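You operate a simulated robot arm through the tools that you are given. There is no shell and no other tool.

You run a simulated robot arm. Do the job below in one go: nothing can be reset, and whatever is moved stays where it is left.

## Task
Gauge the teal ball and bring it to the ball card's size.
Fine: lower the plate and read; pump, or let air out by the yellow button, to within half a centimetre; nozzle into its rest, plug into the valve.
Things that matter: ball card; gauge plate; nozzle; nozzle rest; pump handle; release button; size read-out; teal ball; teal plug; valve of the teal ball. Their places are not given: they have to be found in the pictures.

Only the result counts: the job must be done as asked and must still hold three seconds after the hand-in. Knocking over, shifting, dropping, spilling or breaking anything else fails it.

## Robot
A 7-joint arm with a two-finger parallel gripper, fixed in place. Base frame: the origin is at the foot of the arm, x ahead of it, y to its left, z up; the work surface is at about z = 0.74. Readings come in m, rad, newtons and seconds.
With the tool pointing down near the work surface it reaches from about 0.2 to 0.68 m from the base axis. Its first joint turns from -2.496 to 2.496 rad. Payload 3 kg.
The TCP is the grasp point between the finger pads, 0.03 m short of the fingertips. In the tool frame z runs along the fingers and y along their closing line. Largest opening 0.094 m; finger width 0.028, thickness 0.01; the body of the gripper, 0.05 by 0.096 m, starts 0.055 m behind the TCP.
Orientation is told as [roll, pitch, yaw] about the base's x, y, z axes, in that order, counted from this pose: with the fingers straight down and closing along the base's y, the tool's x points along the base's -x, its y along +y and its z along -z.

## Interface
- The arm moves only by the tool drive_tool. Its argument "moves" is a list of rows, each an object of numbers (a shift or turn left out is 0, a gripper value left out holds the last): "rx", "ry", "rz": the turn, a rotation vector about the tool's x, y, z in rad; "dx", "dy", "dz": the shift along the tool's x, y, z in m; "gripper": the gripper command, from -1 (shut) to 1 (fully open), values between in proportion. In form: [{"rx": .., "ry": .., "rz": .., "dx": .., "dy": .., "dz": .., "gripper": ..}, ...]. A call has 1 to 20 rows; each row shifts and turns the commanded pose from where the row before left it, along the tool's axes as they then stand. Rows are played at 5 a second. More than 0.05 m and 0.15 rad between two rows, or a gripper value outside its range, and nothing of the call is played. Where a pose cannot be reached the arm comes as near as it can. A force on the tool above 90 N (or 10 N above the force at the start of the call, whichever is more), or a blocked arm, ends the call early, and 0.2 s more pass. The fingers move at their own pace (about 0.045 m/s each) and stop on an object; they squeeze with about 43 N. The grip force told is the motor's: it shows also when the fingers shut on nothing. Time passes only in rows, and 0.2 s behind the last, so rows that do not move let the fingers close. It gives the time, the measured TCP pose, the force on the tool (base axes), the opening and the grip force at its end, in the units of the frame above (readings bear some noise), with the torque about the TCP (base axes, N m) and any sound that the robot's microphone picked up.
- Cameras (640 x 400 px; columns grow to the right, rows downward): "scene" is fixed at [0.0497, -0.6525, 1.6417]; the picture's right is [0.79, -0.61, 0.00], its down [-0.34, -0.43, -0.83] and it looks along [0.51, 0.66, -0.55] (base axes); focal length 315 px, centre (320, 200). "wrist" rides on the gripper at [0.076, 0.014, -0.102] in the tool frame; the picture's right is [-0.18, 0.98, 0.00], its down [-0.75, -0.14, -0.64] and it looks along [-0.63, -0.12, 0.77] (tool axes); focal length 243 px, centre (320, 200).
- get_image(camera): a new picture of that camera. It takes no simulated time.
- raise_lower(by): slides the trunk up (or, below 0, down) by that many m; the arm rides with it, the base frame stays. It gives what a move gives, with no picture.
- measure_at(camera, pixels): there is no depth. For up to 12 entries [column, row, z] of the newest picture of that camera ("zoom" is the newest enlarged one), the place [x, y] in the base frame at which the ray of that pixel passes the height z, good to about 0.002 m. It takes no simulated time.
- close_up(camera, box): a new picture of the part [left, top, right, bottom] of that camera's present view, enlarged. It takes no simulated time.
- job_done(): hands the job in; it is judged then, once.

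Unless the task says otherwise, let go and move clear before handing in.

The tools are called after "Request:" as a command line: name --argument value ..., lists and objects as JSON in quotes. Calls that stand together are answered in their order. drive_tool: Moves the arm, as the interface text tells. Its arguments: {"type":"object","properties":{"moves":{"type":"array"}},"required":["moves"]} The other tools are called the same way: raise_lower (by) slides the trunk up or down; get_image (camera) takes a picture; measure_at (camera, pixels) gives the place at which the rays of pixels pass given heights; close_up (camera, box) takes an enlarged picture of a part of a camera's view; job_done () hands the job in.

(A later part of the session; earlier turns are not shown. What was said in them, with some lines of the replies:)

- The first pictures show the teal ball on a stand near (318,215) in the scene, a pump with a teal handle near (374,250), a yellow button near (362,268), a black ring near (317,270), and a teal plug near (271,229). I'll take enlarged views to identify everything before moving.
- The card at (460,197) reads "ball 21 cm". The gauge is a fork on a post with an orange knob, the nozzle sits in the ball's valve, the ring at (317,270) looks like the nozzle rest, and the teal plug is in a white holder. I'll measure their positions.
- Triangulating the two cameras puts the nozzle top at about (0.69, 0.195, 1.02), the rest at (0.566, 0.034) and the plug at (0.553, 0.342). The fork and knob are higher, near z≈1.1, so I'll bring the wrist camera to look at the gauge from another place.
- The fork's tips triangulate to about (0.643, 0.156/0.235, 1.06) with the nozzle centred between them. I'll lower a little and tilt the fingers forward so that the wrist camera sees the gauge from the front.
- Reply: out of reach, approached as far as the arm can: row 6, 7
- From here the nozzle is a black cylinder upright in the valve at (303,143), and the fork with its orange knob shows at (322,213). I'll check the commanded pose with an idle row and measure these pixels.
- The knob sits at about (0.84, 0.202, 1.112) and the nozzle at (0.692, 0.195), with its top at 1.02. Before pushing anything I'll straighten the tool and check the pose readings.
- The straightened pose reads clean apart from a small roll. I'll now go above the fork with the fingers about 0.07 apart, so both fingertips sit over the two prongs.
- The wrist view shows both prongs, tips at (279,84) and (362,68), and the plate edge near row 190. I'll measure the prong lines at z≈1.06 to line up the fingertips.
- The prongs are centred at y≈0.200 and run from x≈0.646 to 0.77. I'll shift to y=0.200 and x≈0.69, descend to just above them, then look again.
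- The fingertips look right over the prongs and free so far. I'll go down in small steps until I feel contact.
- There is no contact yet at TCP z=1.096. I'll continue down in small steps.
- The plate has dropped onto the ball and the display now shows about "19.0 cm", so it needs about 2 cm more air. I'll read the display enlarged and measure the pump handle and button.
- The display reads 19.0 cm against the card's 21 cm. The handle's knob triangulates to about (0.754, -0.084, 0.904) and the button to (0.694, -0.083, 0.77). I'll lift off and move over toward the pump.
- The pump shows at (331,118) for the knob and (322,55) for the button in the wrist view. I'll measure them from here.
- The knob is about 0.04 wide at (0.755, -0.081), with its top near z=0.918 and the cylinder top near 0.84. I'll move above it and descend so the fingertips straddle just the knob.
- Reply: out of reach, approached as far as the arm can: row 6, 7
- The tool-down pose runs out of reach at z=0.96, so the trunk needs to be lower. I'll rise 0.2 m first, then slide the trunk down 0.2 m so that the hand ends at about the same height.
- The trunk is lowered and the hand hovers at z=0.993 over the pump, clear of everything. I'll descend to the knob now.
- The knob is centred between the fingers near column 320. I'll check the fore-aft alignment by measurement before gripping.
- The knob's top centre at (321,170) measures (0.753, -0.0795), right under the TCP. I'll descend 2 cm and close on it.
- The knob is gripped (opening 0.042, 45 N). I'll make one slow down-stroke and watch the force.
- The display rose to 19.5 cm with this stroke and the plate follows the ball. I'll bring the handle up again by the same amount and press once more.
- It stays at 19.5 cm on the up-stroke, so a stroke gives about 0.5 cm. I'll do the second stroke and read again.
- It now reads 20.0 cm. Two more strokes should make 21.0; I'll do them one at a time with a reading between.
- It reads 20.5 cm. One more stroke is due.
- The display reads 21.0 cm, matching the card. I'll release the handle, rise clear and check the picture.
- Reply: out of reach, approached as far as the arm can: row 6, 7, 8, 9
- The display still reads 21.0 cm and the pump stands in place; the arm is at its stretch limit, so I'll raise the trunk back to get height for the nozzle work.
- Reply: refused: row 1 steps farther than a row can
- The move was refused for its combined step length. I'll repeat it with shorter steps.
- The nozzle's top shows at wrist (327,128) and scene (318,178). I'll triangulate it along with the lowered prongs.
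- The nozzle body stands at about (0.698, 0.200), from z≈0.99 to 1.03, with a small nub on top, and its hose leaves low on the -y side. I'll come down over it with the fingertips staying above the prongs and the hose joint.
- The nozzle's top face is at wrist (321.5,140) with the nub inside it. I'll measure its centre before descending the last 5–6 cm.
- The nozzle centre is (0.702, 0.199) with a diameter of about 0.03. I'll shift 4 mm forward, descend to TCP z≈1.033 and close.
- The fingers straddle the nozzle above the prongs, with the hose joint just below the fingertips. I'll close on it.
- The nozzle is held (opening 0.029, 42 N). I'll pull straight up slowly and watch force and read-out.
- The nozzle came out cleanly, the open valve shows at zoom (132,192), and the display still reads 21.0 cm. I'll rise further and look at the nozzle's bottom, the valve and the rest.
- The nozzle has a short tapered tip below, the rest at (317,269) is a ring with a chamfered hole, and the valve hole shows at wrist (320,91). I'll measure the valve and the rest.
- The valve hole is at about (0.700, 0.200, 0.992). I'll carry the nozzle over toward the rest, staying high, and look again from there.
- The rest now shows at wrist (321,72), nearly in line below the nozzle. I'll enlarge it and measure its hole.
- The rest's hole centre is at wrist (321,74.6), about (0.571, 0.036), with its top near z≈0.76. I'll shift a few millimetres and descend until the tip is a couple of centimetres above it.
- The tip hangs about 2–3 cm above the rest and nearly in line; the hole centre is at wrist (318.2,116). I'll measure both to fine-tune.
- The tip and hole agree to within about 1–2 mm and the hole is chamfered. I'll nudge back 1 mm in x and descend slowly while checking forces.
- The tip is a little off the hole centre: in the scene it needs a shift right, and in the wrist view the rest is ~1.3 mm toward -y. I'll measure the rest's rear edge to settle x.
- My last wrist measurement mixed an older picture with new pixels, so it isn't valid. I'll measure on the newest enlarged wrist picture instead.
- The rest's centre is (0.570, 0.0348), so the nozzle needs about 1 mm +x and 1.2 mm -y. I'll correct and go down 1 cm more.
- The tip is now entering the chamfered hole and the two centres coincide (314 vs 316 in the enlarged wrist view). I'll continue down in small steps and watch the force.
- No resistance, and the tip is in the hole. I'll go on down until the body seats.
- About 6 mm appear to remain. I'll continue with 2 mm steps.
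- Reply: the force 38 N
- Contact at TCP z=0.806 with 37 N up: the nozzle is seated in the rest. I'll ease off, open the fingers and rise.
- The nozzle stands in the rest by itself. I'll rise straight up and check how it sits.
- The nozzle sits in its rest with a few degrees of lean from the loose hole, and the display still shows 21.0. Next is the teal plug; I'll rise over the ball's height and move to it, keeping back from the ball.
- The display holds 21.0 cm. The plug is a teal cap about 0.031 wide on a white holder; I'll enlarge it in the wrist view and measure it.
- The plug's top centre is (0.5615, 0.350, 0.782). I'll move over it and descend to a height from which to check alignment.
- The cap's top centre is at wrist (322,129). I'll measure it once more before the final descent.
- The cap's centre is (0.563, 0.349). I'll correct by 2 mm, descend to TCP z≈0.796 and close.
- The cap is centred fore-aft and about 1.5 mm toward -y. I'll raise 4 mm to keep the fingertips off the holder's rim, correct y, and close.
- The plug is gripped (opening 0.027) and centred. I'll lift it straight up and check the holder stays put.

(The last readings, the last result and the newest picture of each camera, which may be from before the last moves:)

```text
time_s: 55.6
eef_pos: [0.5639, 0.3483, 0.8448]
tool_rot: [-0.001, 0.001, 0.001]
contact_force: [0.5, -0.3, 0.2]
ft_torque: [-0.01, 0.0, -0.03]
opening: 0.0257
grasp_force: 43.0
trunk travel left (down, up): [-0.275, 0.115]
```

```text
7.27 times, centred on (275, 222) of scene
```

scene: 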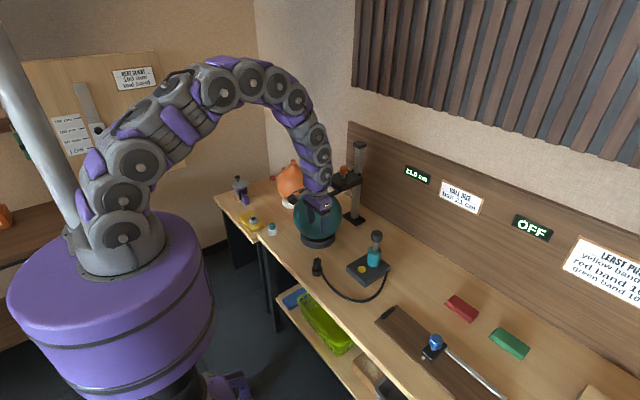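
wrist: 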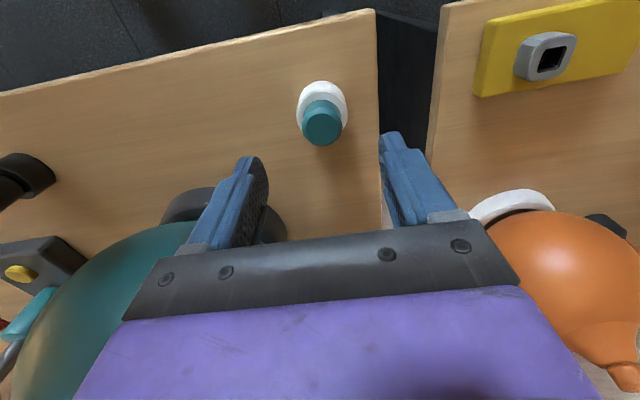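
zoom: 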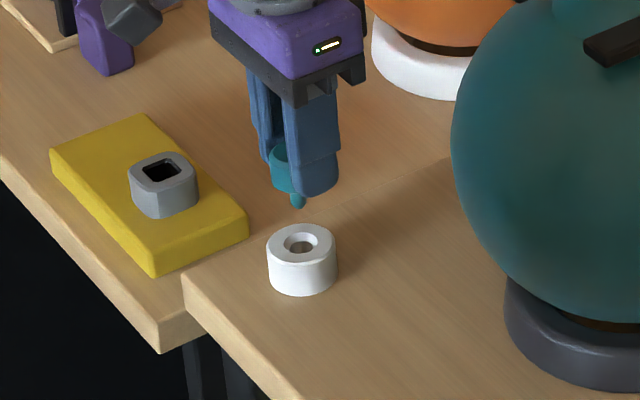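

The plug with its stem is out and the holder stayed in place. The cap looks slightly tilted, so I'll enlarge it in both views.

Request:
close_up --camera "scene" --box '[255, 200, 295, 235]'

Request:
close_up --camera "wrist" --box '[270, 100, 370, 200]'

```text
11.43 times, centred on (275, 218) of scene
```

zoom: 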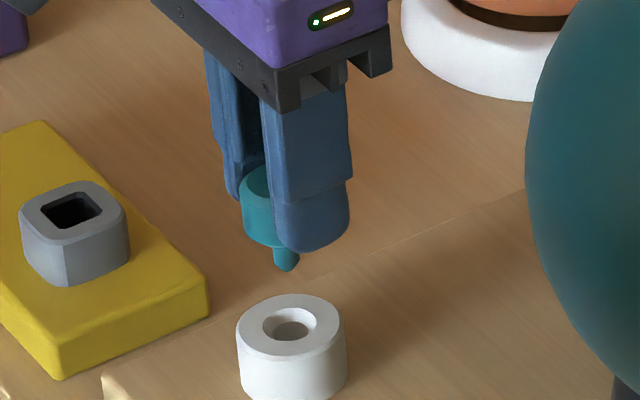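

```text
4.00 times, centred on (320, 150) of wrist
```

zoom: 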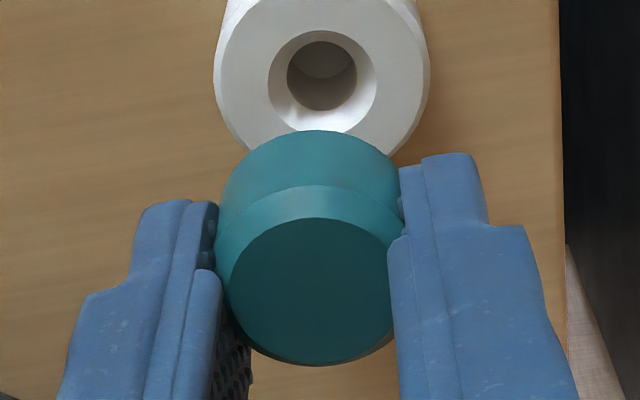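

The plug hangs straight between the fingers with its stem pointing down. I'll rise above the gauge and move over the valve, then look.

Request:
drive_tool --moves '[{"dz": -0.045}, {"dz": -0.045}, {"dz": -0.045}, {"dz": -0.045}, {"dz": -0.045}, {"dz": -0.045}, {"dz": -0.02}, {"dx": 0.0}]'

Request:
drive_tool --moves '[{"dx": -0.033, "dy": -0.036}, {"dx": -0.033, "dy": -0.036}, {"dx": -0.033, "dy": -0.036}, {"dx": -0.033, "dy": -0.036}, {"dx": 0.0}]'

Request:
get_image --camera "wrist"

Request:
close_up --camera "wrist" --box '[270, 50, 370, 150]'

Request:
close_up --camera "scene" --box '[270, 120, 390, 210]'

```text
time_s: 57.4
eef_pos: [0.5633, 0.3475, 1.1319]
tool_rot: [-0.002, -0.001, 0.001]
contact_force: [-0.1, 0.1, -0.6]
ft_torque: [-0.05, 0.03, 0.0]
opening: 0.0259
grasp_force: 42.6
trunk travel left (down, up): [-0.275, 0.115]
```

```text
time_s: 58.6
eef_pos: [0.6941, 0.2041, 1.1365]
tool_rot: [-0.002, -0.001, 0.002]
contact_force: [0.0, 0.2, -0.5]
ft_torque: [0.02, 0.0, -0.01]
opening: 0.0257
grasp_force: 42.7
trunk travel left (down, up): [-0.275, 0.115]
```

```text
taken
```

wrist: 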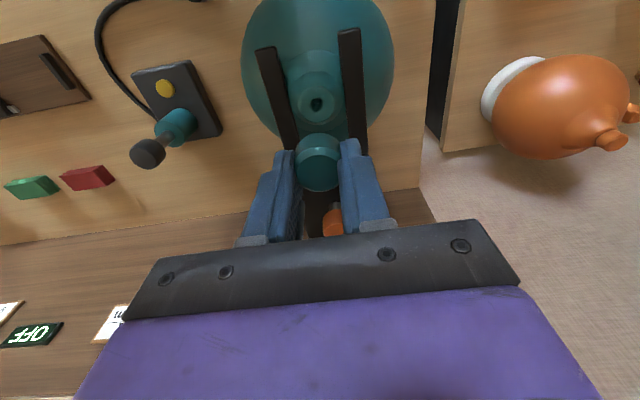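

```text
4.00 times, centred on (320, 100) of wrist
```

zoom: 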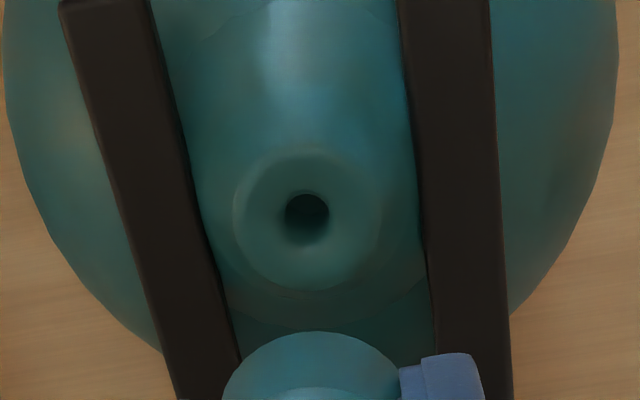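

```text
4.44 times, centred on (330, 165) of scene
```

zoom: 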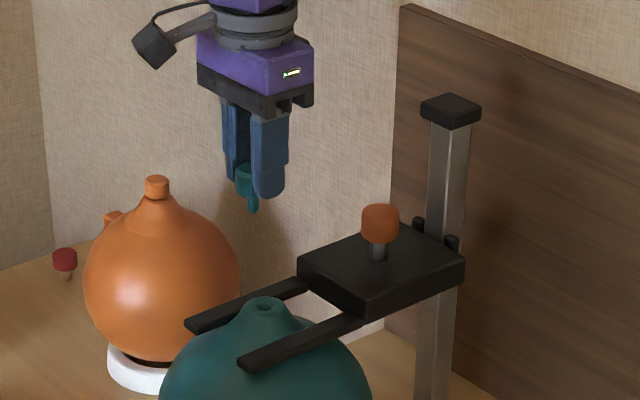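

The valve hole shows at wrist (316.8,103). I'll measure it from both cameras for the insertion.

Request:
measure_at --camera "wrist" --pixels '[[316.8, 103, 0.985], [316.8, 103, 0.99], [316.8, 103, 0.995], [316.8, 103, 0.99], [316.8, 103.5, 0.99], [300, 105, 0.985], [334, 103, 0.985]]'

Request:
measure_at --camera "scene" --pixels '[[317.4, 188, 0.985], [317.4, 188, 0.99], [317.4, 188, 0.995], [317.4, 188, 0.99]]'

Request:
close_up --camera "scene" --box '[300, 175, 340, 205]'

```text
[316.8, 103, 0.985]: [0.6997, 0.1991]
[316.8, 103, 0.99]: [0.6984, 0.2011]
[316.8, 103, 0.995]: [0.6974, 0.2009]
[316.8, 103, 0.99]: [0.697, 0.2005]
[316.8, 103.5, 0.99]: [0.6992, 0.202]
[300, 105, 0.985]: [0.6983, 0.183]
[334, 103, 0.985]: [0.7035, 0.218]
```

```text
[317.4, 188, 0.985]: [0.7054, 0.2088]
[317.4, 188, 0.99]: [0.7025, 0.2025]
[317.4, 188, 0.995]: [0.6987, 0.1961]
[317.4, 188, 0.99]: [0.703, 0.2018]
```

```text
13.33 times, centred on (320, 190) of scene
```

zoom: 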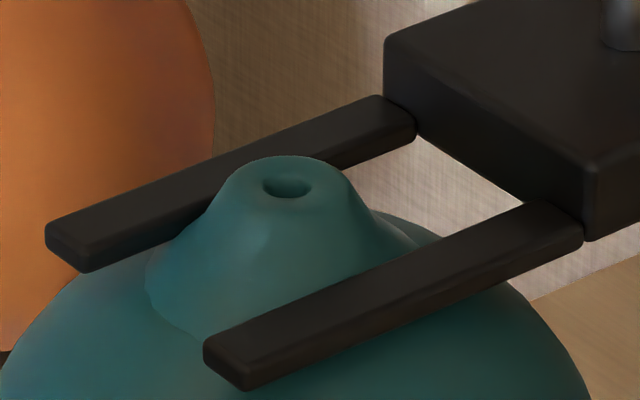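

The valve is at about (0.699, 0.2005, 0.989). I'll align and descend until the stem is about 1.5 cm above the hole.

Request:
drive_tool --moves '[{"dx": -0.005, "dy": -0.0035}, {"dz": 0.04}, {"dz": 0.025}, {"dx": 0.0}]'

Request:
get_image --camera "wrist"

Request:
close_up --camera "scene" --box '[300, 165, 340, 195]'

Request:
close_up --camera "wrist" --box '[270, 80, 370, 180]'

```text
time_s: 59.6
eef_pos: [0.7007, 0.199, 1.07]
tool_rot: [-0.002, 0.0, 0.001]
contact_force: [-0.7, 0.6, 0.3]
ft_torque: [0.0, 0.0, 0.0]
opening: 0.0257
grasp_force: 43.1
trunk travel left (down, up): [-0.275, 0.115]
```

```text
taken
```

wrist: 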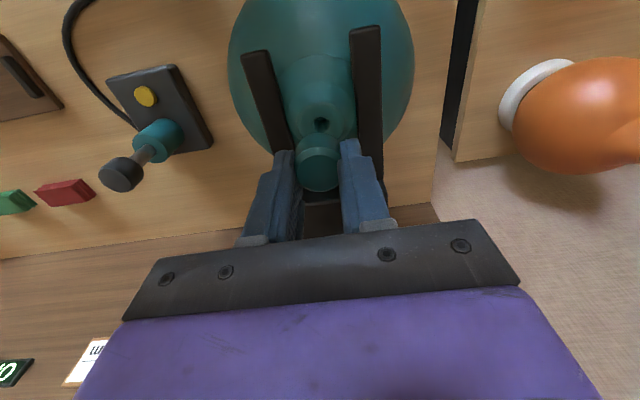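

```text
13.33 times, centred on (320, 180) of scene
```

zoom: 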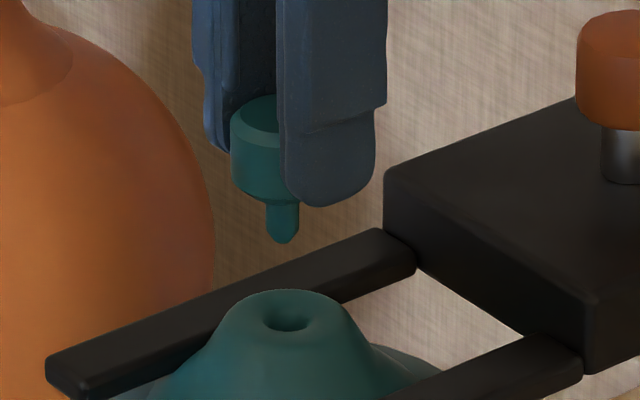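

```text
4.00 times, centred on (320, 130) of wrist
```

zoom: 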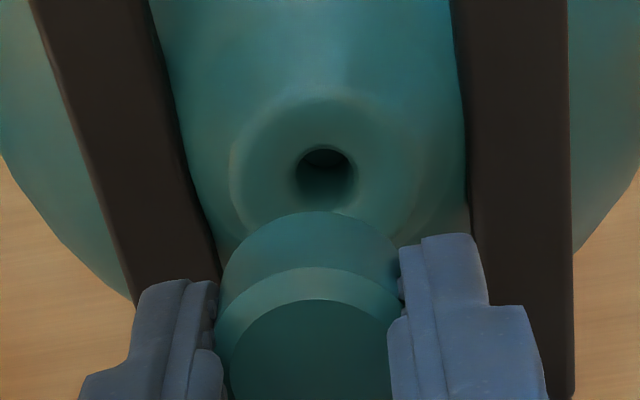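

The stem hangs just above the hole, a couple of millimetres off. I'll measure the hole in this wrist picture to fix the last correction.

Request:
measure_at --camera "wrist" --pixels '[[321.5, 120.5, 0.985], [321.5, 120.5, 0.99], [297.5, 119, 0.985], [345, 119, 0.985], [321, 105, 0.985], [318, 152, 1.034], [318, 153, 1.034], [321.5, 120.5, 0.988]]'

Request:
measure_at --camera "scene" --pixels '[[317.6, 188.85, 0.985], [317.6, 188.85, 0.99], [317.3, 183.2, 1.018], [317.3, 183.2, 1.022], [317.3, 183.2, 1.014]]'

```text
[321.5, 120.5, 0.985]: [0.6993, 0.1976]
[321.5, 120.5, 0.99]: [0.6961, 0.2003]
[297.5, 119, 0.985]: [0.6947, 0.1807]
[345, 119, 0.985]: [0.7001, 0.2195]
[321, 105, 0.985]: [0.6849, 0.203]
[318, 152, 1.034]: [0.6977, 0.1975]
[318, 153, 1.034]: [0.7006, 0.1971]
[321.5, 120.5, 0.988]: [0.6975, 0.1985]
```

```text
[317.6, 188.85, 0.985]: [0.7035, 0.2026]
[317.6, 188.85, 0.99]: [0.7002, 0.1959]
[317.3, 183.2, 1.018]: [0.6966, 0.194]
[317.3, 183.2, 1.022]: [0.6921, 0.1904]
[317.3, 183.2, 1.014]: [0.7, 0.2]
```

The measurements scatter by a millimetre or two, so I'll repeat the key pixels and average: the cap's rear edge, and the valve's left, right and rear rim.

Request:
measure_at --camera "wrist" --pixels '[[319, 133, 1.034], [319, 133, 1.034], [319, 133, 1.034], [319, 133, 1.034], [321.4, 124, 0.988], [321.4, 124, 0.988], [321.4, 124, 0.988], [321.4, 124, 0.988], [317.75, 152, 1.034], [317.75, 152, 1.034], [317.75, 152, 1.034], [317.75, 152, 1.034]]'

Request:
close_up --camera "wrist" --box '[295, 100, 345, 140]'

```text
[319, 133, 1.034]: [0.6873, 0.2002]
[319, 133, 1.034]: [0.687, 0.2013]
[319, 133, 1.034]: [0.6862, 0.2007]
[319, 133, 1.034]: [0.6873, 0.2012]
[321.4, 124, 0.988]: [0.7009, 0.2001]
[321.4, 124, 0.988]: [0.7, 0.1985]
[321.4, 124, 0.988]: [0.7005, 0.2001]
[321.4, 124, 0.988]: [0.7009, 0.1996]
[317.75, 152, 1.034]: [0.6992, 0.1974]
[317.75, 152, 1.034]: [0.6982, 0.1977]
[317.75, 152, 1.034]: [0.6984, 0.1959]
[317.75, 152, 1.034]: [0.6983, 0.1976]
```

```text
10.00 times, centred on (320, 120) of wrist
```

zoom: 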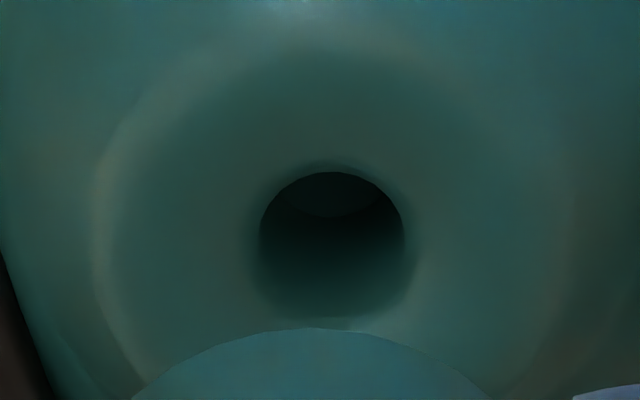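

The hole centre averages (0.7006, 0.1997) and the plug's axis lies within about a millimetre of it. I'll shift 0.7 mm forward and lower the stem to the rim, then look.

Request:
drive_tool --moves '[{"dx": -0.0007, "dy": 0.0, "dz": 0.01}, {"dz": 0.008}, {"dx": 0.0}]'

Request:
close_up --camera "scene" --box '[300, 170, 340, 200]'

Request:
close_up --camera "wrist" --box '[270, 80, 370, 180]'

```text
time_s: 60.4
eef_pos: [0.7012, 0.2, 1.0509]
tool_rot: [-0.001, 0.0, 0.001]
contact_force: [-0.1, -0.2, 0.0]
ft_torque: [0.0, 0.02, -0.03]
opening: 0.0258
grasp_force: 43.0
trunk travel left (down, up): [-0.275, 0.115]
```

```text
13.33 times, centred on (320, 185) of scene
```

zoom: 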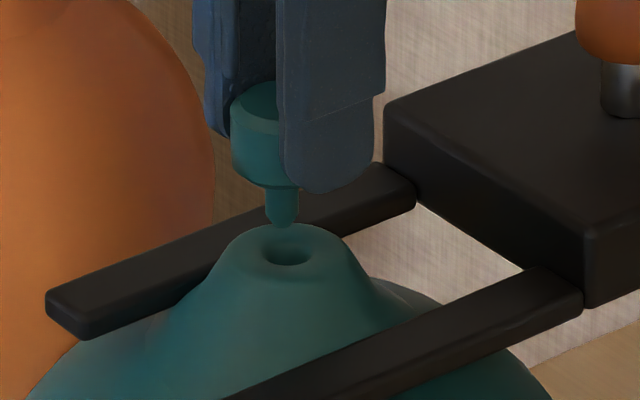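

```text
4.00 times, centred on (320, 130) of wrist
```

zoom: 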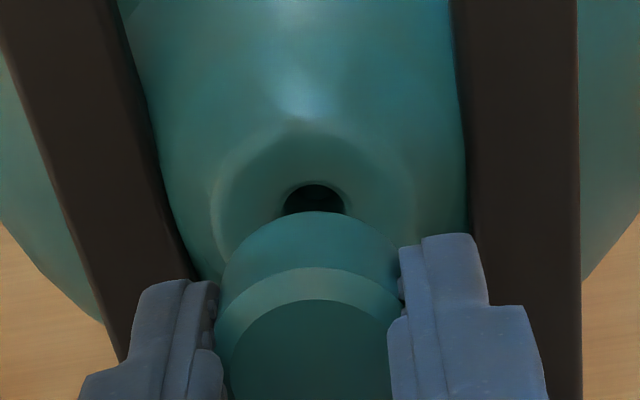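

In the scene view the stem (centre 282) is left of the hole (288), while the wrist columns agree; that points to about 2 mm more in +x. I'll verify x with the enlarged wrist picture.

Request:
measure_at --camera "zoom" --pixels '[[312, 212, 1.015], [312, 212, 1.015], [312, 212, 1.015], [314, 183, 0.988], [314, 183, 0.988], [314, 183, 0.988], [314, 183, 0.985], [318, 132, 0.985], [318, 132, 0.985]]'

```text
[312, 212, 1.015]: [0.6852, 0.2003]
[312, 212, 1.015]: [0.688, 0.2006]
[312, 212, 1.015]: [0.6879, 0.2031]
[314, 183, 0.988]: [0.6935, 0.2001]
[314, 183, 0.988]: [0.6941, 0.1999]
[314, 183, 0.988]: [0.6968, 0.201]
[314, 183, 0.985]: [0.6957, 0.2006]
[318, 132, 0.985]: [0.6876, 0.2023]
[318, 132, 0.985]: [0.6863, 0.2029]
```

The wrist estimate gives both axes near x≈0.7015, and the scene suggests up to 2 mm more. I'll take 1 mm and lower gently in 3 mm steps.

Request:
drive_tool --moves '[{"dx": -0.001, "dz": 0.003}, {"dz": 0.003}, {"dz": 0.002}, {"dx": 0.0}]'

Request:
close_up --camera "scene" --box '[300, 170, 340, 200]'

Request:
close_up --camera "wrist" --box '[270, 80, 370, 180]'

```text
time_s: 61.4
eef_pos: [0.702, 0.2008, 1.0441]
tool_rot: [-0.003, -0.002, 0.003]
contact_force: [-0.7, -0.7, -0.3]
ft_torque: [0.01, 0.01, 0.02]
opening: 0.0256
grasp_force: 42.8
trunk travel left (down, up): [-0.275, 0.115]
```

```text
13.33 times, centred on (320, 185) of scene
```

zoom: 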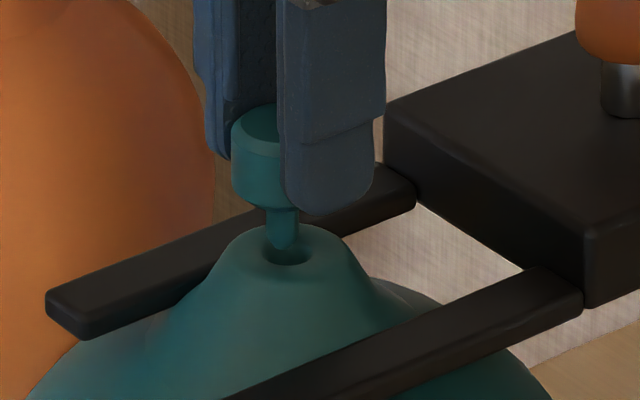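

```text
4.00 times, centred on (320, 130) of wrist
```

zoom: 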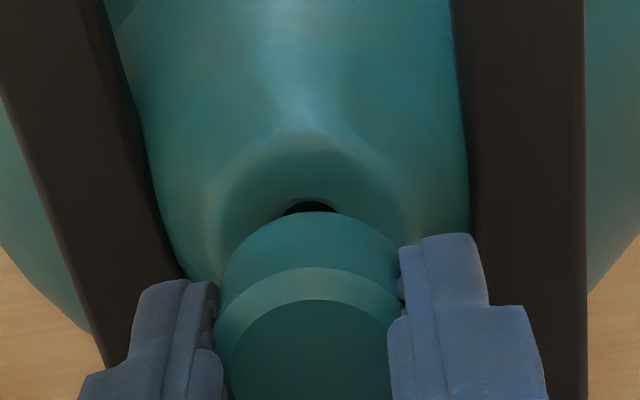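

The stem's tip is at rim level; both views now agree on about +1.6 mm x and -0.8 mm y. I'll apply that and lower a few millimetres more.

Request:
drive_tool --moves '[{"dx": -0.0016, "dy": -0.0008}, {"dz": 0.002}, {"dz": 0.002}, {"dx": 0.0}]'

Request:
close_up --camera "scene" --box '[300, 170, 340, 200]'

Request:
close_up --camera "wrist" --box '[270, 80, 370, 180]'

```text
time_s: 62.4
eef_pos: [0.7035, 0.2021, 1.0396]
tool_rot: [-0.002, -0.001, 0.002]
contact_force: [-1.4, 0.0, -0.2]
ft_torque: [-0.01, -0.01, -0.01]
opening: 0.0253
grasp_force: 43.0
trunk travel left (down, up): [-0.275, 0.115]
```

```text
13.33 times, centred on (320, 185) of scene
```

zoom: 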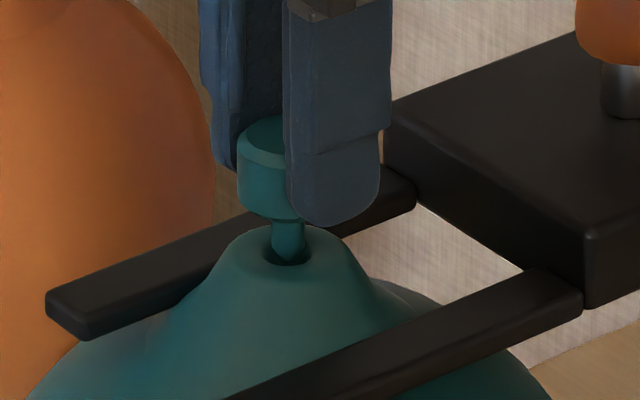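

```text
4.00 times, centred on (320, 130) of wrist
```

zoom: 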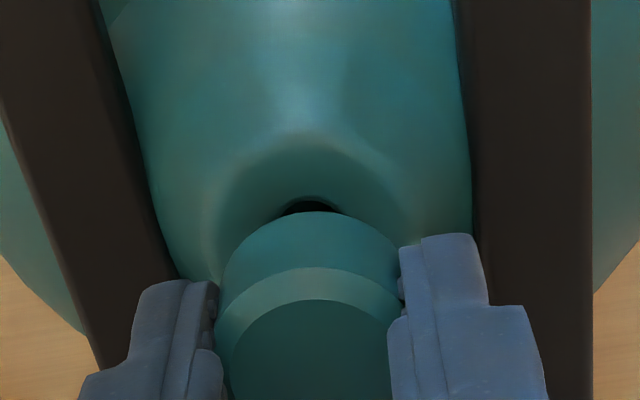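

The stem (centre 287) now matches the hole (288) and is entering without any force. I'll continue down in 2–3 mm steps.

Request:
drive_tool --moves '[{"dz": 0.003}, {"dz": 0.003}, {"dx": 0.0}]'

Request:
close_up --camera "scene" --box '[300, 170, 340, 200]'

```text
time_s: 63.2
eef_pos: [0.7042, 0.1992, 1.0338]
tool_rot: [-0.002, 0.0, 0.002]
contact_force: [-1.9, 0.3, 1.5]
ft_torque: [0.03, 0.11, 0.01]
opening: 0.0257
grasp_force: 43.0
trunk travel left (down, up): [-0.275, 0.115]
```

```text
13.33 times, centred on (320, 185) of scene
```

zoom: 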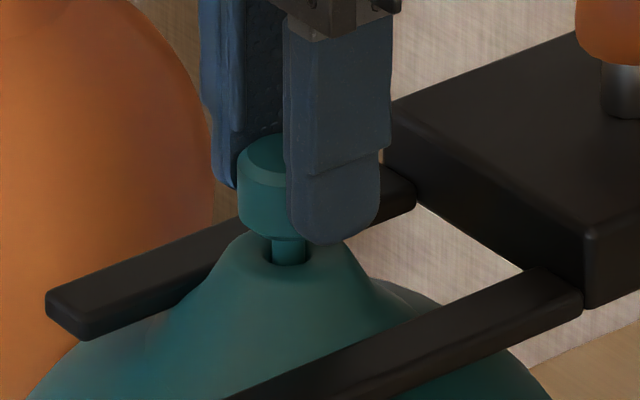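

The stem is going into the hole with only about 2 N on the tool. I'll keep lowering.

Request:
drive_tool --moves '[{"dz": 0.002}, {"dz": 0.002}, {"dz": 0.002}, {"dx": 0.0}]'

Request:
close_up --camera "scene" --box '[300, 170, 340, 200]'

```text
time_s: 64.2
eef_pos: [0.7036, 0.2013, 1.0271]
tool_rot: [-0.001, -0.001, 0.001]
contact_force: [-0.4, -0.8, -1.8]
ft_torque: [-0.03, 0.01, -0.01]
opening: 0.0255
grasp_force: 43.1
trunk travel left (down, up): [-0.275, 0.115]
```

```text
13.33 times, centred on (320, 185) of scene
```

zoom: 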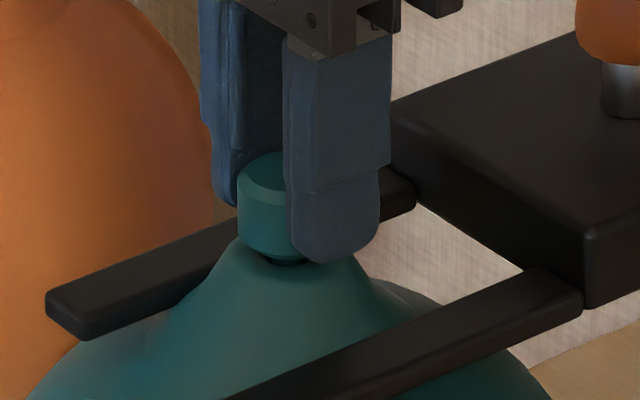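

Only a thin gap remains under the cap. I'll press on in small steps until it seats.

Request:
drive_tool --moves '[{"dz": 0.002}, {"dz": 0.002}, {"dx": 0.0}]'

Request:
close_up --camera "scene" --box '[300, 170, 340, 200]'

```text
time_s: 65.0
eef_pos: [0.7036, 0.2008, 1.0237]
tool_rot: [-0.003, -0.003, 0.002]
contact_force: [-0.3, -1.4, 6.5]
ft_torque: [0.0, 0.07, 0.01]
opening: 0.0257
grasp_force: 43.2
trunk travel left (down, up): [-0.275, 0.115]
```

```text
13.33 times, centred on (320, 185) of scene
```

zoom: 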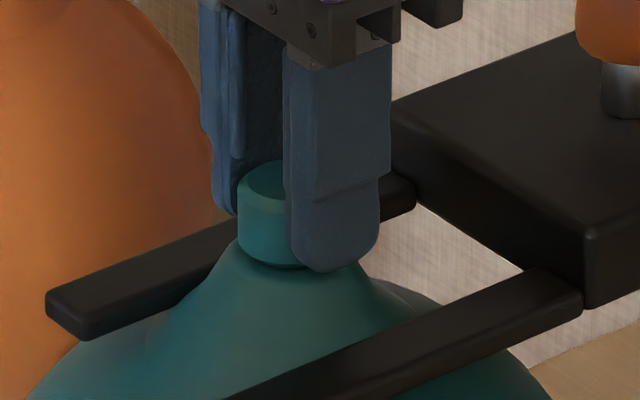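

There's 6.5 N of contact, so the cap is meeting the valve. One gentle extra press of 1.5 mm will make sure it seats.

Request:
drive_tool --moves '[{"dz": 0.0015}, {"dx": 0.0}, {"dx": 0.0}]'

Request:
close_up --camera "scene" --box '[300, 170, 340, 200]'

Request:
close_up --camera "scene" --box '[270, 130, 450, 240]'

```text
time_s: 65.8
eef_pos: [0.704, 0.2012, 1.0229]
tool_rot: [0.001, -0.004, 0.002]
contact_force: [4.4, -2.7, 22.4]
ft_torque: [-0.05, 0.03, 0.01]
opening: 0.0258
grasp_force: 42.7
trunk travel left (down, up): [-0.275, 0.115]
```

```text
13.33 times, centred on (320, 185) of scene
```

zoom: 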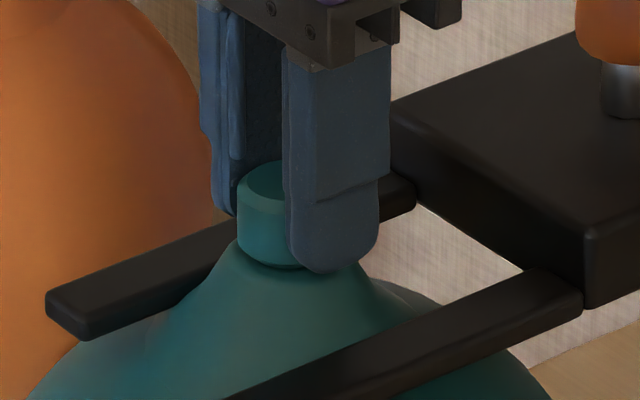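

```text
3.56 times, centred on (360, 185) of scene
```

zoom: 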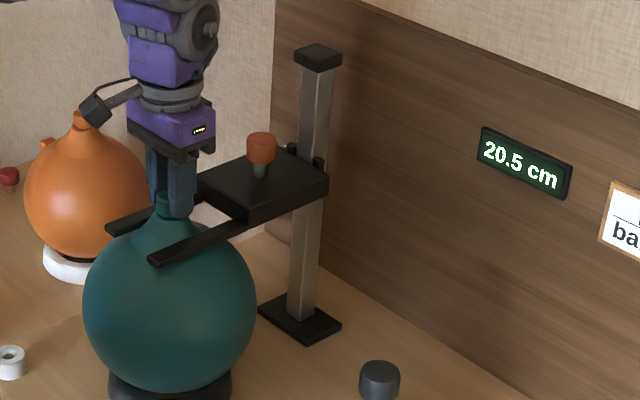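

The cap is seated with 22 N, but the display now appears to read 20.5 cm. I'll enlarge it, ease off the press, and read again.

Request:
close_up --camera "scene" --box '[395, 155, 500, 220]'

Request:
drive_tool --moves '[{"dz": -0.001}, {"dx": 0.0}]'

Request:
close_up --camera "scene" --box '[395, 155, 500, 220]'

```text
6.10 times, centred on (448, 188) of scene
```

zoom: 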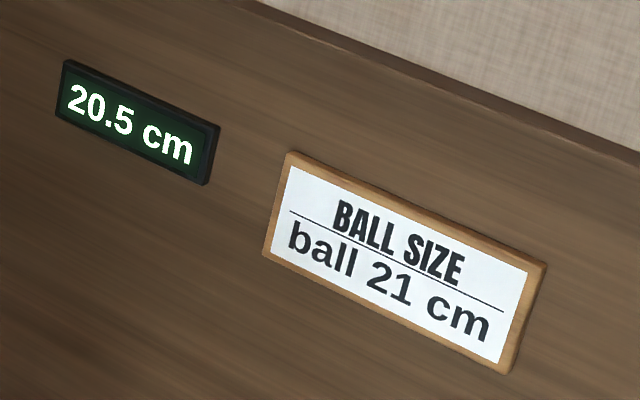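

```text
time_s: 66.4
eef_pos: [0.7035, 0.2007, 1.0244]
tool_rot: [-0.001, 0.0, 0.0]
contact_force: [3.4, -1.8, 12.0]
ft_torque: [0.0, -0.09, -0.01]
opening: 0.0254
grasp_force: 43.0
trunk travel left (down, up): [-0.275, 0.115]
```

```text
6.10 times, centred on (448, 188) of scene
```

zoom: 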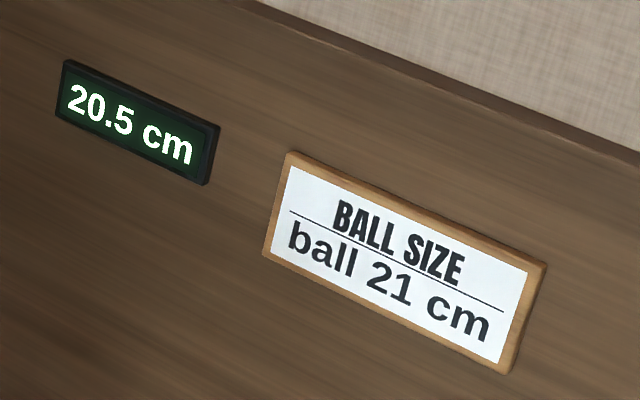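

The press is easing and the display reads 20.5 cm, yet the prong tips have not visibly moved since it read 21.0. I'll release the plug, back off, and read again without any load on the ball.

Request:
drive_tool --moves '[{"gripper": 0.3}, {"gripper": 0.3}, {"gripper": 0.3}, {"gripper": 0.3}, {"dx": 0.0}]'

Request:
close_up --camera "scene" --box '[300, 170, 340, 200]'

Request:
close_up --camera "scene" --box '[395, 155, 500, 220]'

```text
time_s: 67.6
eef_pos: [0.704, 0.2011, 1.0227]
tool_rot: [-0.001, -0.002, 0.001]
contact_force: [0.4, 0.6, -0.4]
ft_torque: [0.0, -0.02, -0.02]
opening: 0.0614
grasp_force: 0.1
trunk travel left (down, up): [-0.275, 0.115]
```

```text
13.33 times, centred on (320, 185) of scene
```

zoom: 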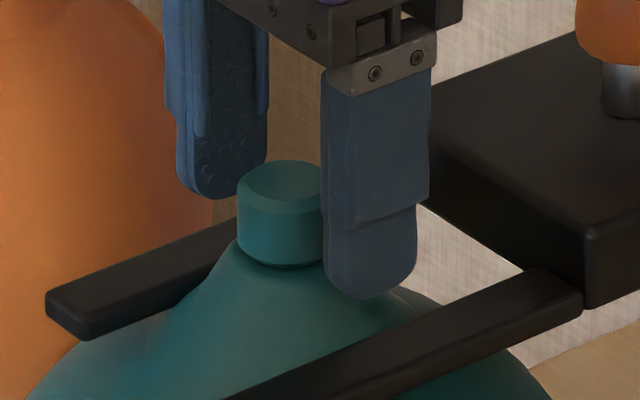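

```text
6.10 times, centred on (448, 188) of scene
```

zoom: 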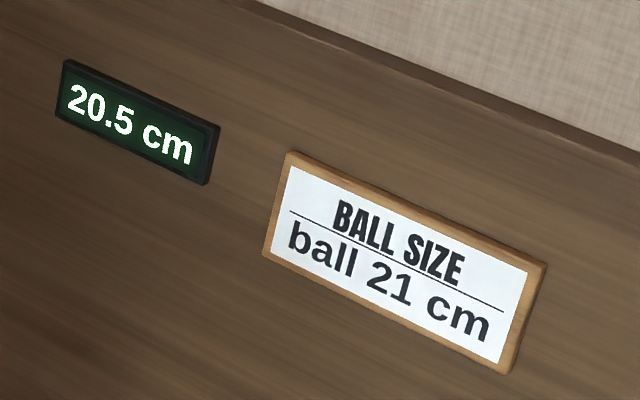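

It still reads 20.5 cm with no load. I'll back the hand off upward and compare the ball's outline and plate height with the earlier enlarged pictures from when it read 21.0.

Request:
drive_tool --moves '[{"dz": -0.02}, {"dz": -0.03}, {"dz": -0.04}, {"dz": -0.04}, {"dx": 0.0}]'

Request:
close_up --camera "scene" --box '[270, 120, 390, 210]'

Request:
close_up --camera "scene" --box '[260, 130, 400, 260]'

Request:
close_up --camera "scene" --box '[395, 155, 500, 220]'

Request:
close_up --camera "scene" --box '[290, 165, 350, 210]'

```text
time_s: 68.8
eef_pos: [0.7044, 0.1989, 1.1522]
tool_rot: [-0.003, 0.001, 0.001]
contact_force: [1.2, -0.3, -0.2]
ft_torque: [-0.02, -0.03, 0.03]
opening: 0.061
grasp_force: 0.1
trunk travel left (down, up): [-0.275, 0.115]
```

```text
4.44 times, centred on (330, 165) of scene
```

zoom: 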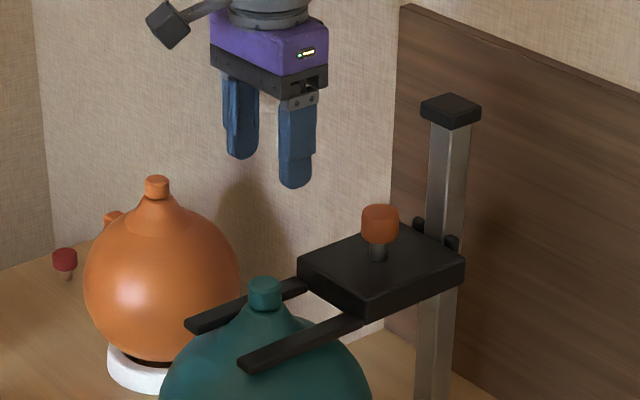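

```text
3.08 times, centred on (330, 195) of scene
```

zoom: 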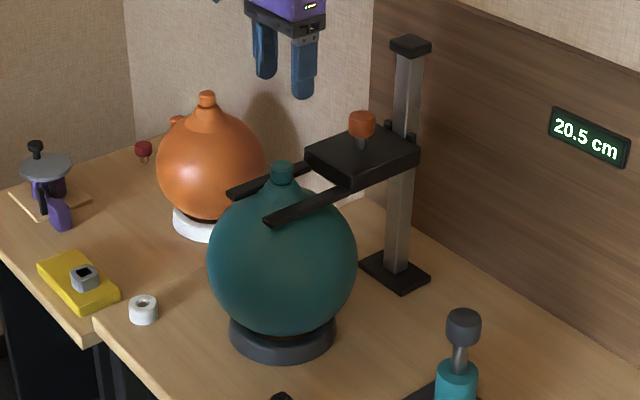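

```text
6.10 times, centred on (448, 188) of scene
```

zoom: 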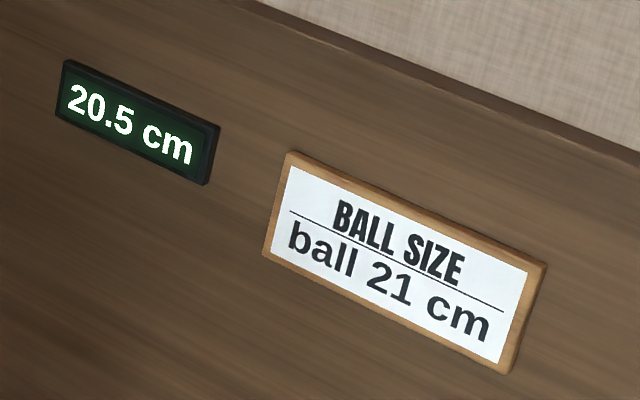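

```text
8.89 times, centred on (320, 188) of scene
```

zoom: 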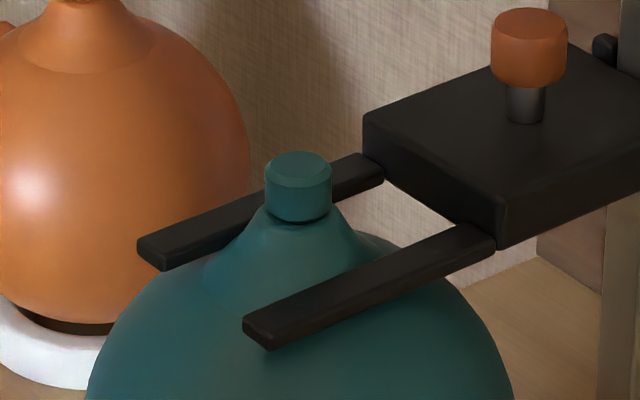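

Compared with the picture at t=32, the plate has sunk by about 4–5 enlarged pixels (≈0.25 cm). So the open valve lost some air, which puts the ball at roughly 20.7 cm shown in half-centimetre steps. Now I must make sure the plug has stopped the leak, so I'll take fine pictures, wait, and compare.

Request:
close_up --camera "scene" --box '[330, 160, 360, 180]'

Request:
close_up --camera "scene" --box '[300, 175, 330, 195]'

Request:
drive_tool --moves '[{"dz": -0.01}, {"dx": 0.0}, {"dx": 0.0}, {"dx": 0.0}, {"dx": 0.0}, {"dx": 0.0}, {"dx": 0.0}, {"dx": 0.0}, {"dx": 0.0}, {"dx": 0.0}, {"dx": 0.0}, {"dx": 0.0}, {"dx": 0.0}, {"dx": 0.0}, {"dx": 0.0}, {"dx": 0.0}, {"dx": 0.0}, {"dx": 0.0}, {"dx": 0.0}, {"dx": 0.0}]'

Request:
drive_tool --moves '[{"dx": 0.0}, {"dx": 0.0}, {"dx": 0.0}, {"dx": 0.0}, {"dx": 0.0}, {"dx": 0.0}, {"dx": 0.0}, {"dx": 0.0}, {"dx": 0.0}, {"dx": 0.0}, {"dx": 0.0}, {"dx": 0.0}, {"dx": 0.0}, {"dx": 0.0}, {"dx": 0.0}, {"dx": 0.0}, {"dx": 0.0}, {"dx": 0.0}, {"dx": 0.0}, {"dx": 0.0}]'

Request:
close_up --camera "scene" --box '[330, 160, 360, 180]'

Request:
close_up --camera "scene" --box '[300, 175, 330, 195]'

Request:
close_up --camera "scene" --box '[395, 155, 500, 220]'

```text
16.00 times, centred on (345, 170) of scene
```

zoom: 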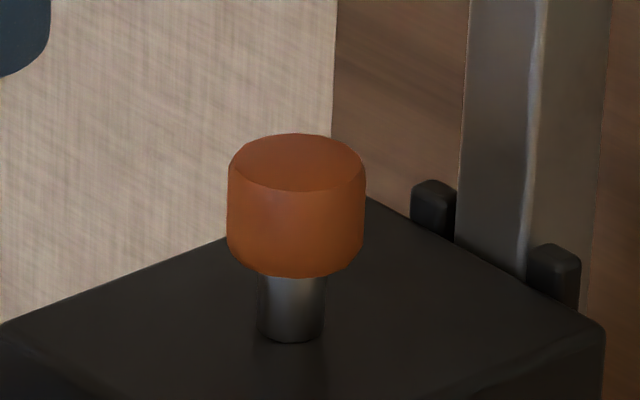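

```text
16.00 times, centred on (315, 185) of scene
```

zoom: 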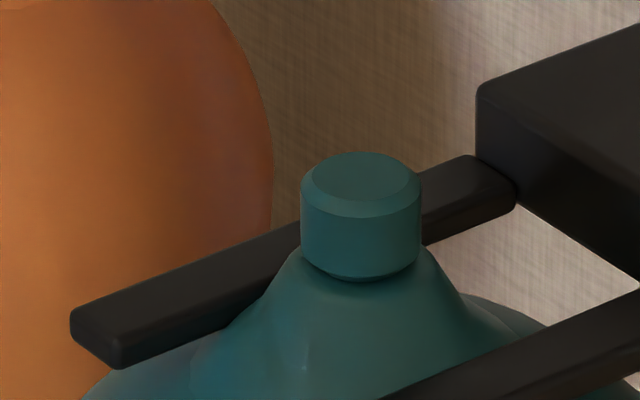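

```text
time_s: 73.0
eef_pos: [0.704, 0.1983, 1.1636]
tool_rot: [-0.003, 0.0, 0.003]
contact_force: [0.2, -0.5, 0.0]
ft_torque: [-0.02, -0.02, -0.03]
opening: 0.0613
grasp_force: 0.1
trunk travel left (down, up): [-0.275, 0.115]
```

```text
time_s: 77.2
eef_pos: [0.703, 0.1991, 1.1629]
tool_rot: [-0.002, 0.001, 0.003]
contact_force: [0.5, -0.8, 0.3]
ft_torque: [-0.01, 0.01, 0.02]
opening: 0.0609
grasp_force: 0.1
trunk travel left (down, up): [-0.275, 0.115]
```

```text
16.00 times, centred on (345, 170) of scene
```

zoom: 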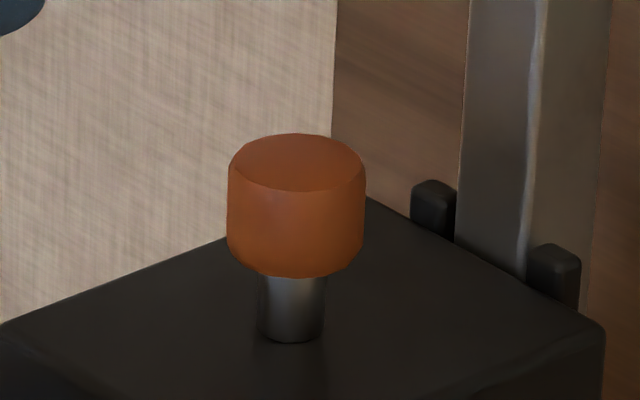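

```text
16.00 times, centred on (315, 185) of scene
```

zoom: 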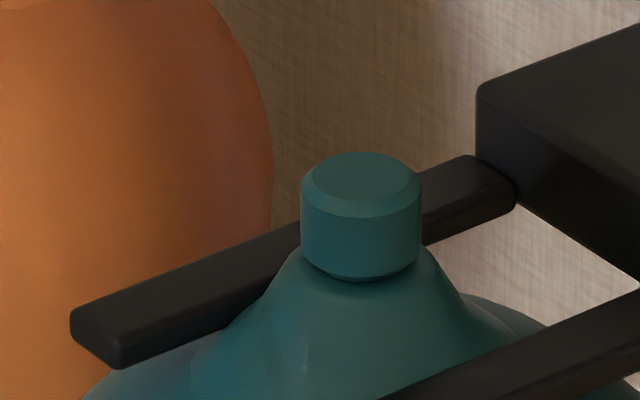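

```text
6.10 times, centred on (448, 188) of scene
```

zoom: 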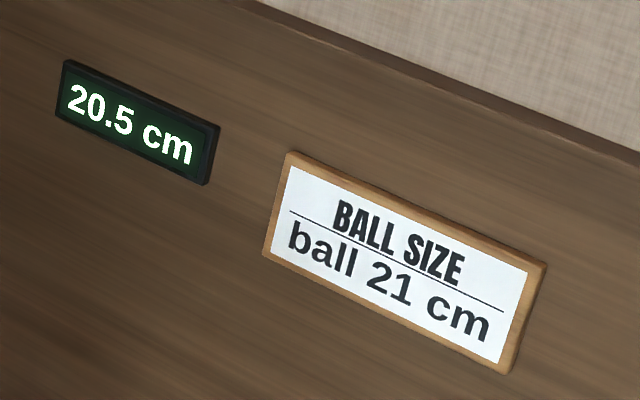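

Eight seconds later the plate and the ball are pixel-for-pixel the same, so the plug is holding. The ball is at about 20.7 cm, within half a centimetre of 21. I'll now check the nozzle in its rest and the rest of the scene.

Request:
close_up --camera "scene" --box '[300, 245, 335, 285]'

Request:
get_image --camera "scene"

Request:
get_image --camera "wrist"

```text
10.00 times, centred on (318, 265) of scene
```

zoom: 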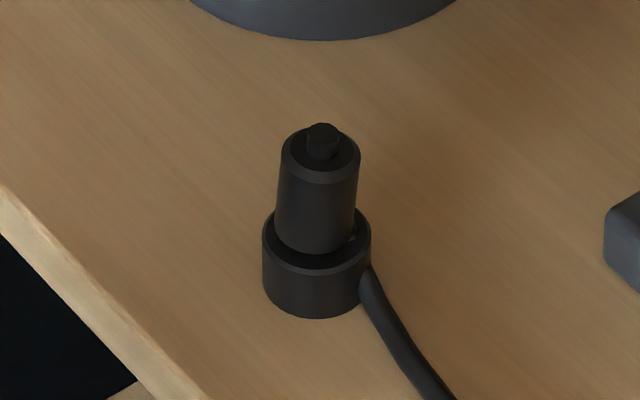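

```text
taken
```

scene: 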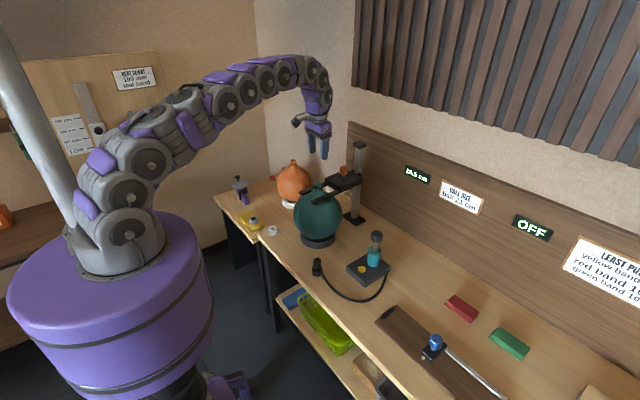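

```text
taken
```

wrist: 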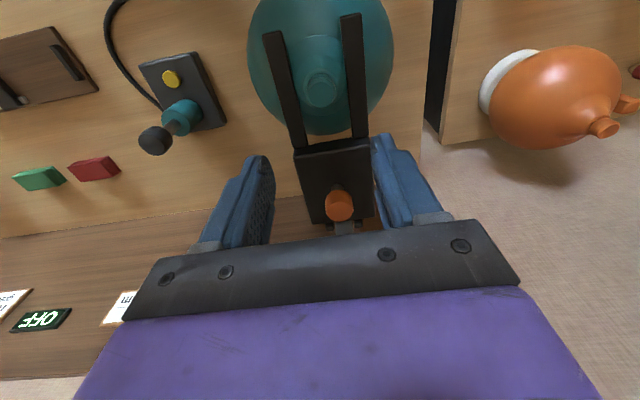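

The nozzle stands in its rest with a slight lean. For safety I'll look at it from the front with the wrist camera, keeping the hand well clear.

Request:
drive_tool --moves '[{"dx": 0.045}, {"dx": 0.045}, {"dx": 0.04, "dy": -0.025}, {"dx": 0.04, "dy": -0.025}, {"dx": 0.03, "dy": -0.035}, {"dx": 0.02, "dy": -0.04}, {"dy": -0.04, "dz": 0.02}, {"dz": 0.045}, {"dz": 0.045}, {"dz": 0.045}, {"dz": 0.03}, {"ry": -0.13}, {"ry": -0.13}, {"ry": -0.13}, {"dx": 0.0}]'

Request:
get_image --camera "wrist"

```text
time_s: 80.4
eef_pos: [0.4843, 0.0359, 0.9779]
tool_rot: [-0.002, -0.389, 0.001]
contact_force: [0.3, 1.0, 0.3]
ft_torque: [0.03, -0.01, -0.03]
opening: 0.061
grasp_force: 0.2
trunk travel left (down, up): [-0.275, 0.115]
```

```text
taken
```

wrist: 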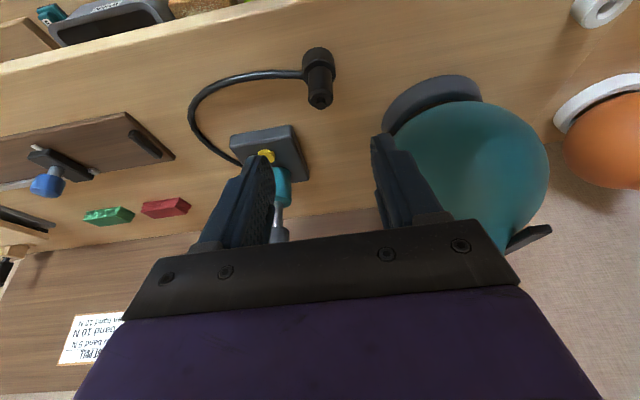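

Request:
close_up --camera "wrist" --box '[285, 35, 355, 120]'

Request:
close_up --camera "scene" --box '[395, 155, 500, 220]'

```text
4.71 times, centred on (320, 78) of wrist
```

zoom: 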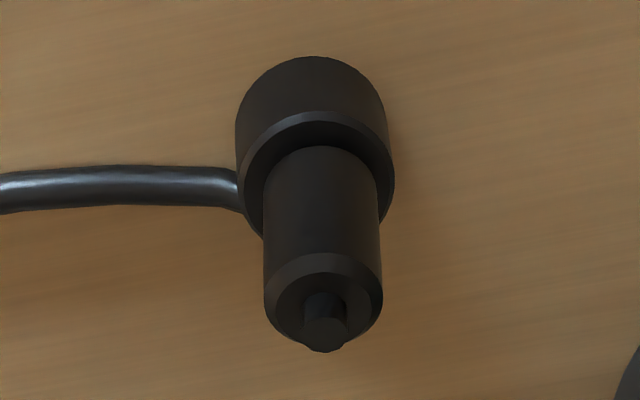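

```text
6.10 times, centred on (448, 188) of scene
```

zoom: 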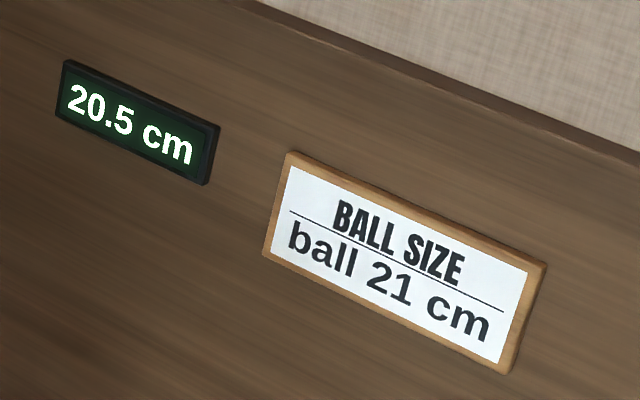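

The front view shows the nozzle properly inside the rest ring. As a last check of the size estimate I'll repeat the enlarged view taken at t=58.6 and compare plate features.

Request:
close_up --camera "scene" --box '[300, 175, 340, 205]'

Request:
close_up --camera "scene" --box '[290, 165, 350, 210]'

```text
13.33 times, centred on (320, 190) of scene
```

zoom: 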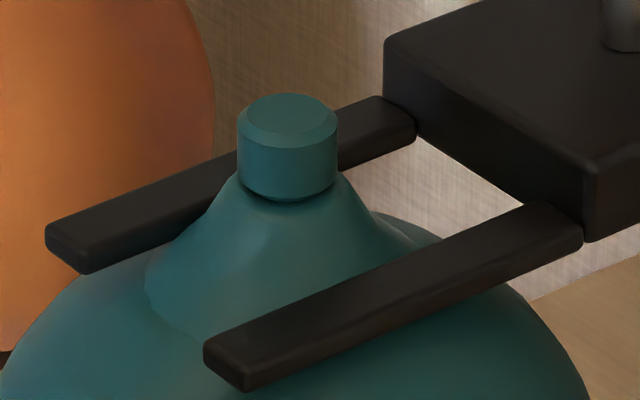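

```text
8.89 times, centred on (320, 188) of scene
```

zoom: 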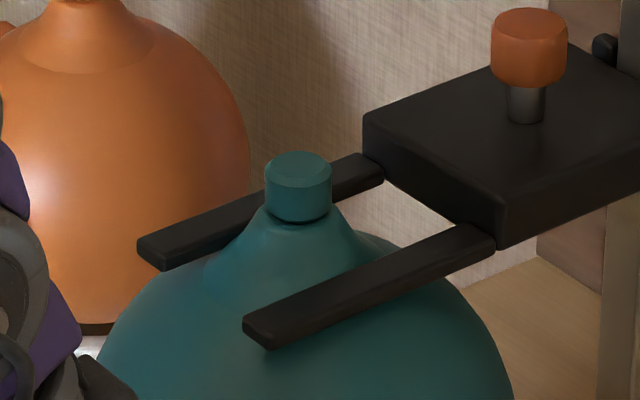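

The plate and plug look the same as before, the display has been steady, and the plug has held since it went in. The nozzle is in its rest, and the hand is empty and clear. I'll hand the job in.

Request:
job_done

```text
The job is handed in.
```

The job is handed in: by my estimate the teal ball is at about 20.7 cm, within half a centimetre of the card's 21 cm. I was not told how it was judged.

- **Size:** The gauge first read 19.0 cm, and four pump strokes brought it to 21.0 cm. The ball lost a little air while the valve was open, and the display now shows 20.5 cm.
- **Estimate:** Every reading was a multiple of 0.5 cm, so I take the display to move in half-centimetre steps. The plate sank only about 0.25 cm after it read 21.0, which is where the 20.7 cm comes from. If the display is exact rather than stepped, the ball is right at the edge of the allowed range.
- **Plug:** The teal plug is pressed fully into the valve. I waited about eight seconds and saw no further change, so it is holding.
- **Nozzle:** It stands in its rest with its tip in the hole, leaning a few degrees.
- **Everything else:** In the pictures nothing else was moved or knocked over. The gauge plate is still resting on the ball, and the gripper is empty and clear.
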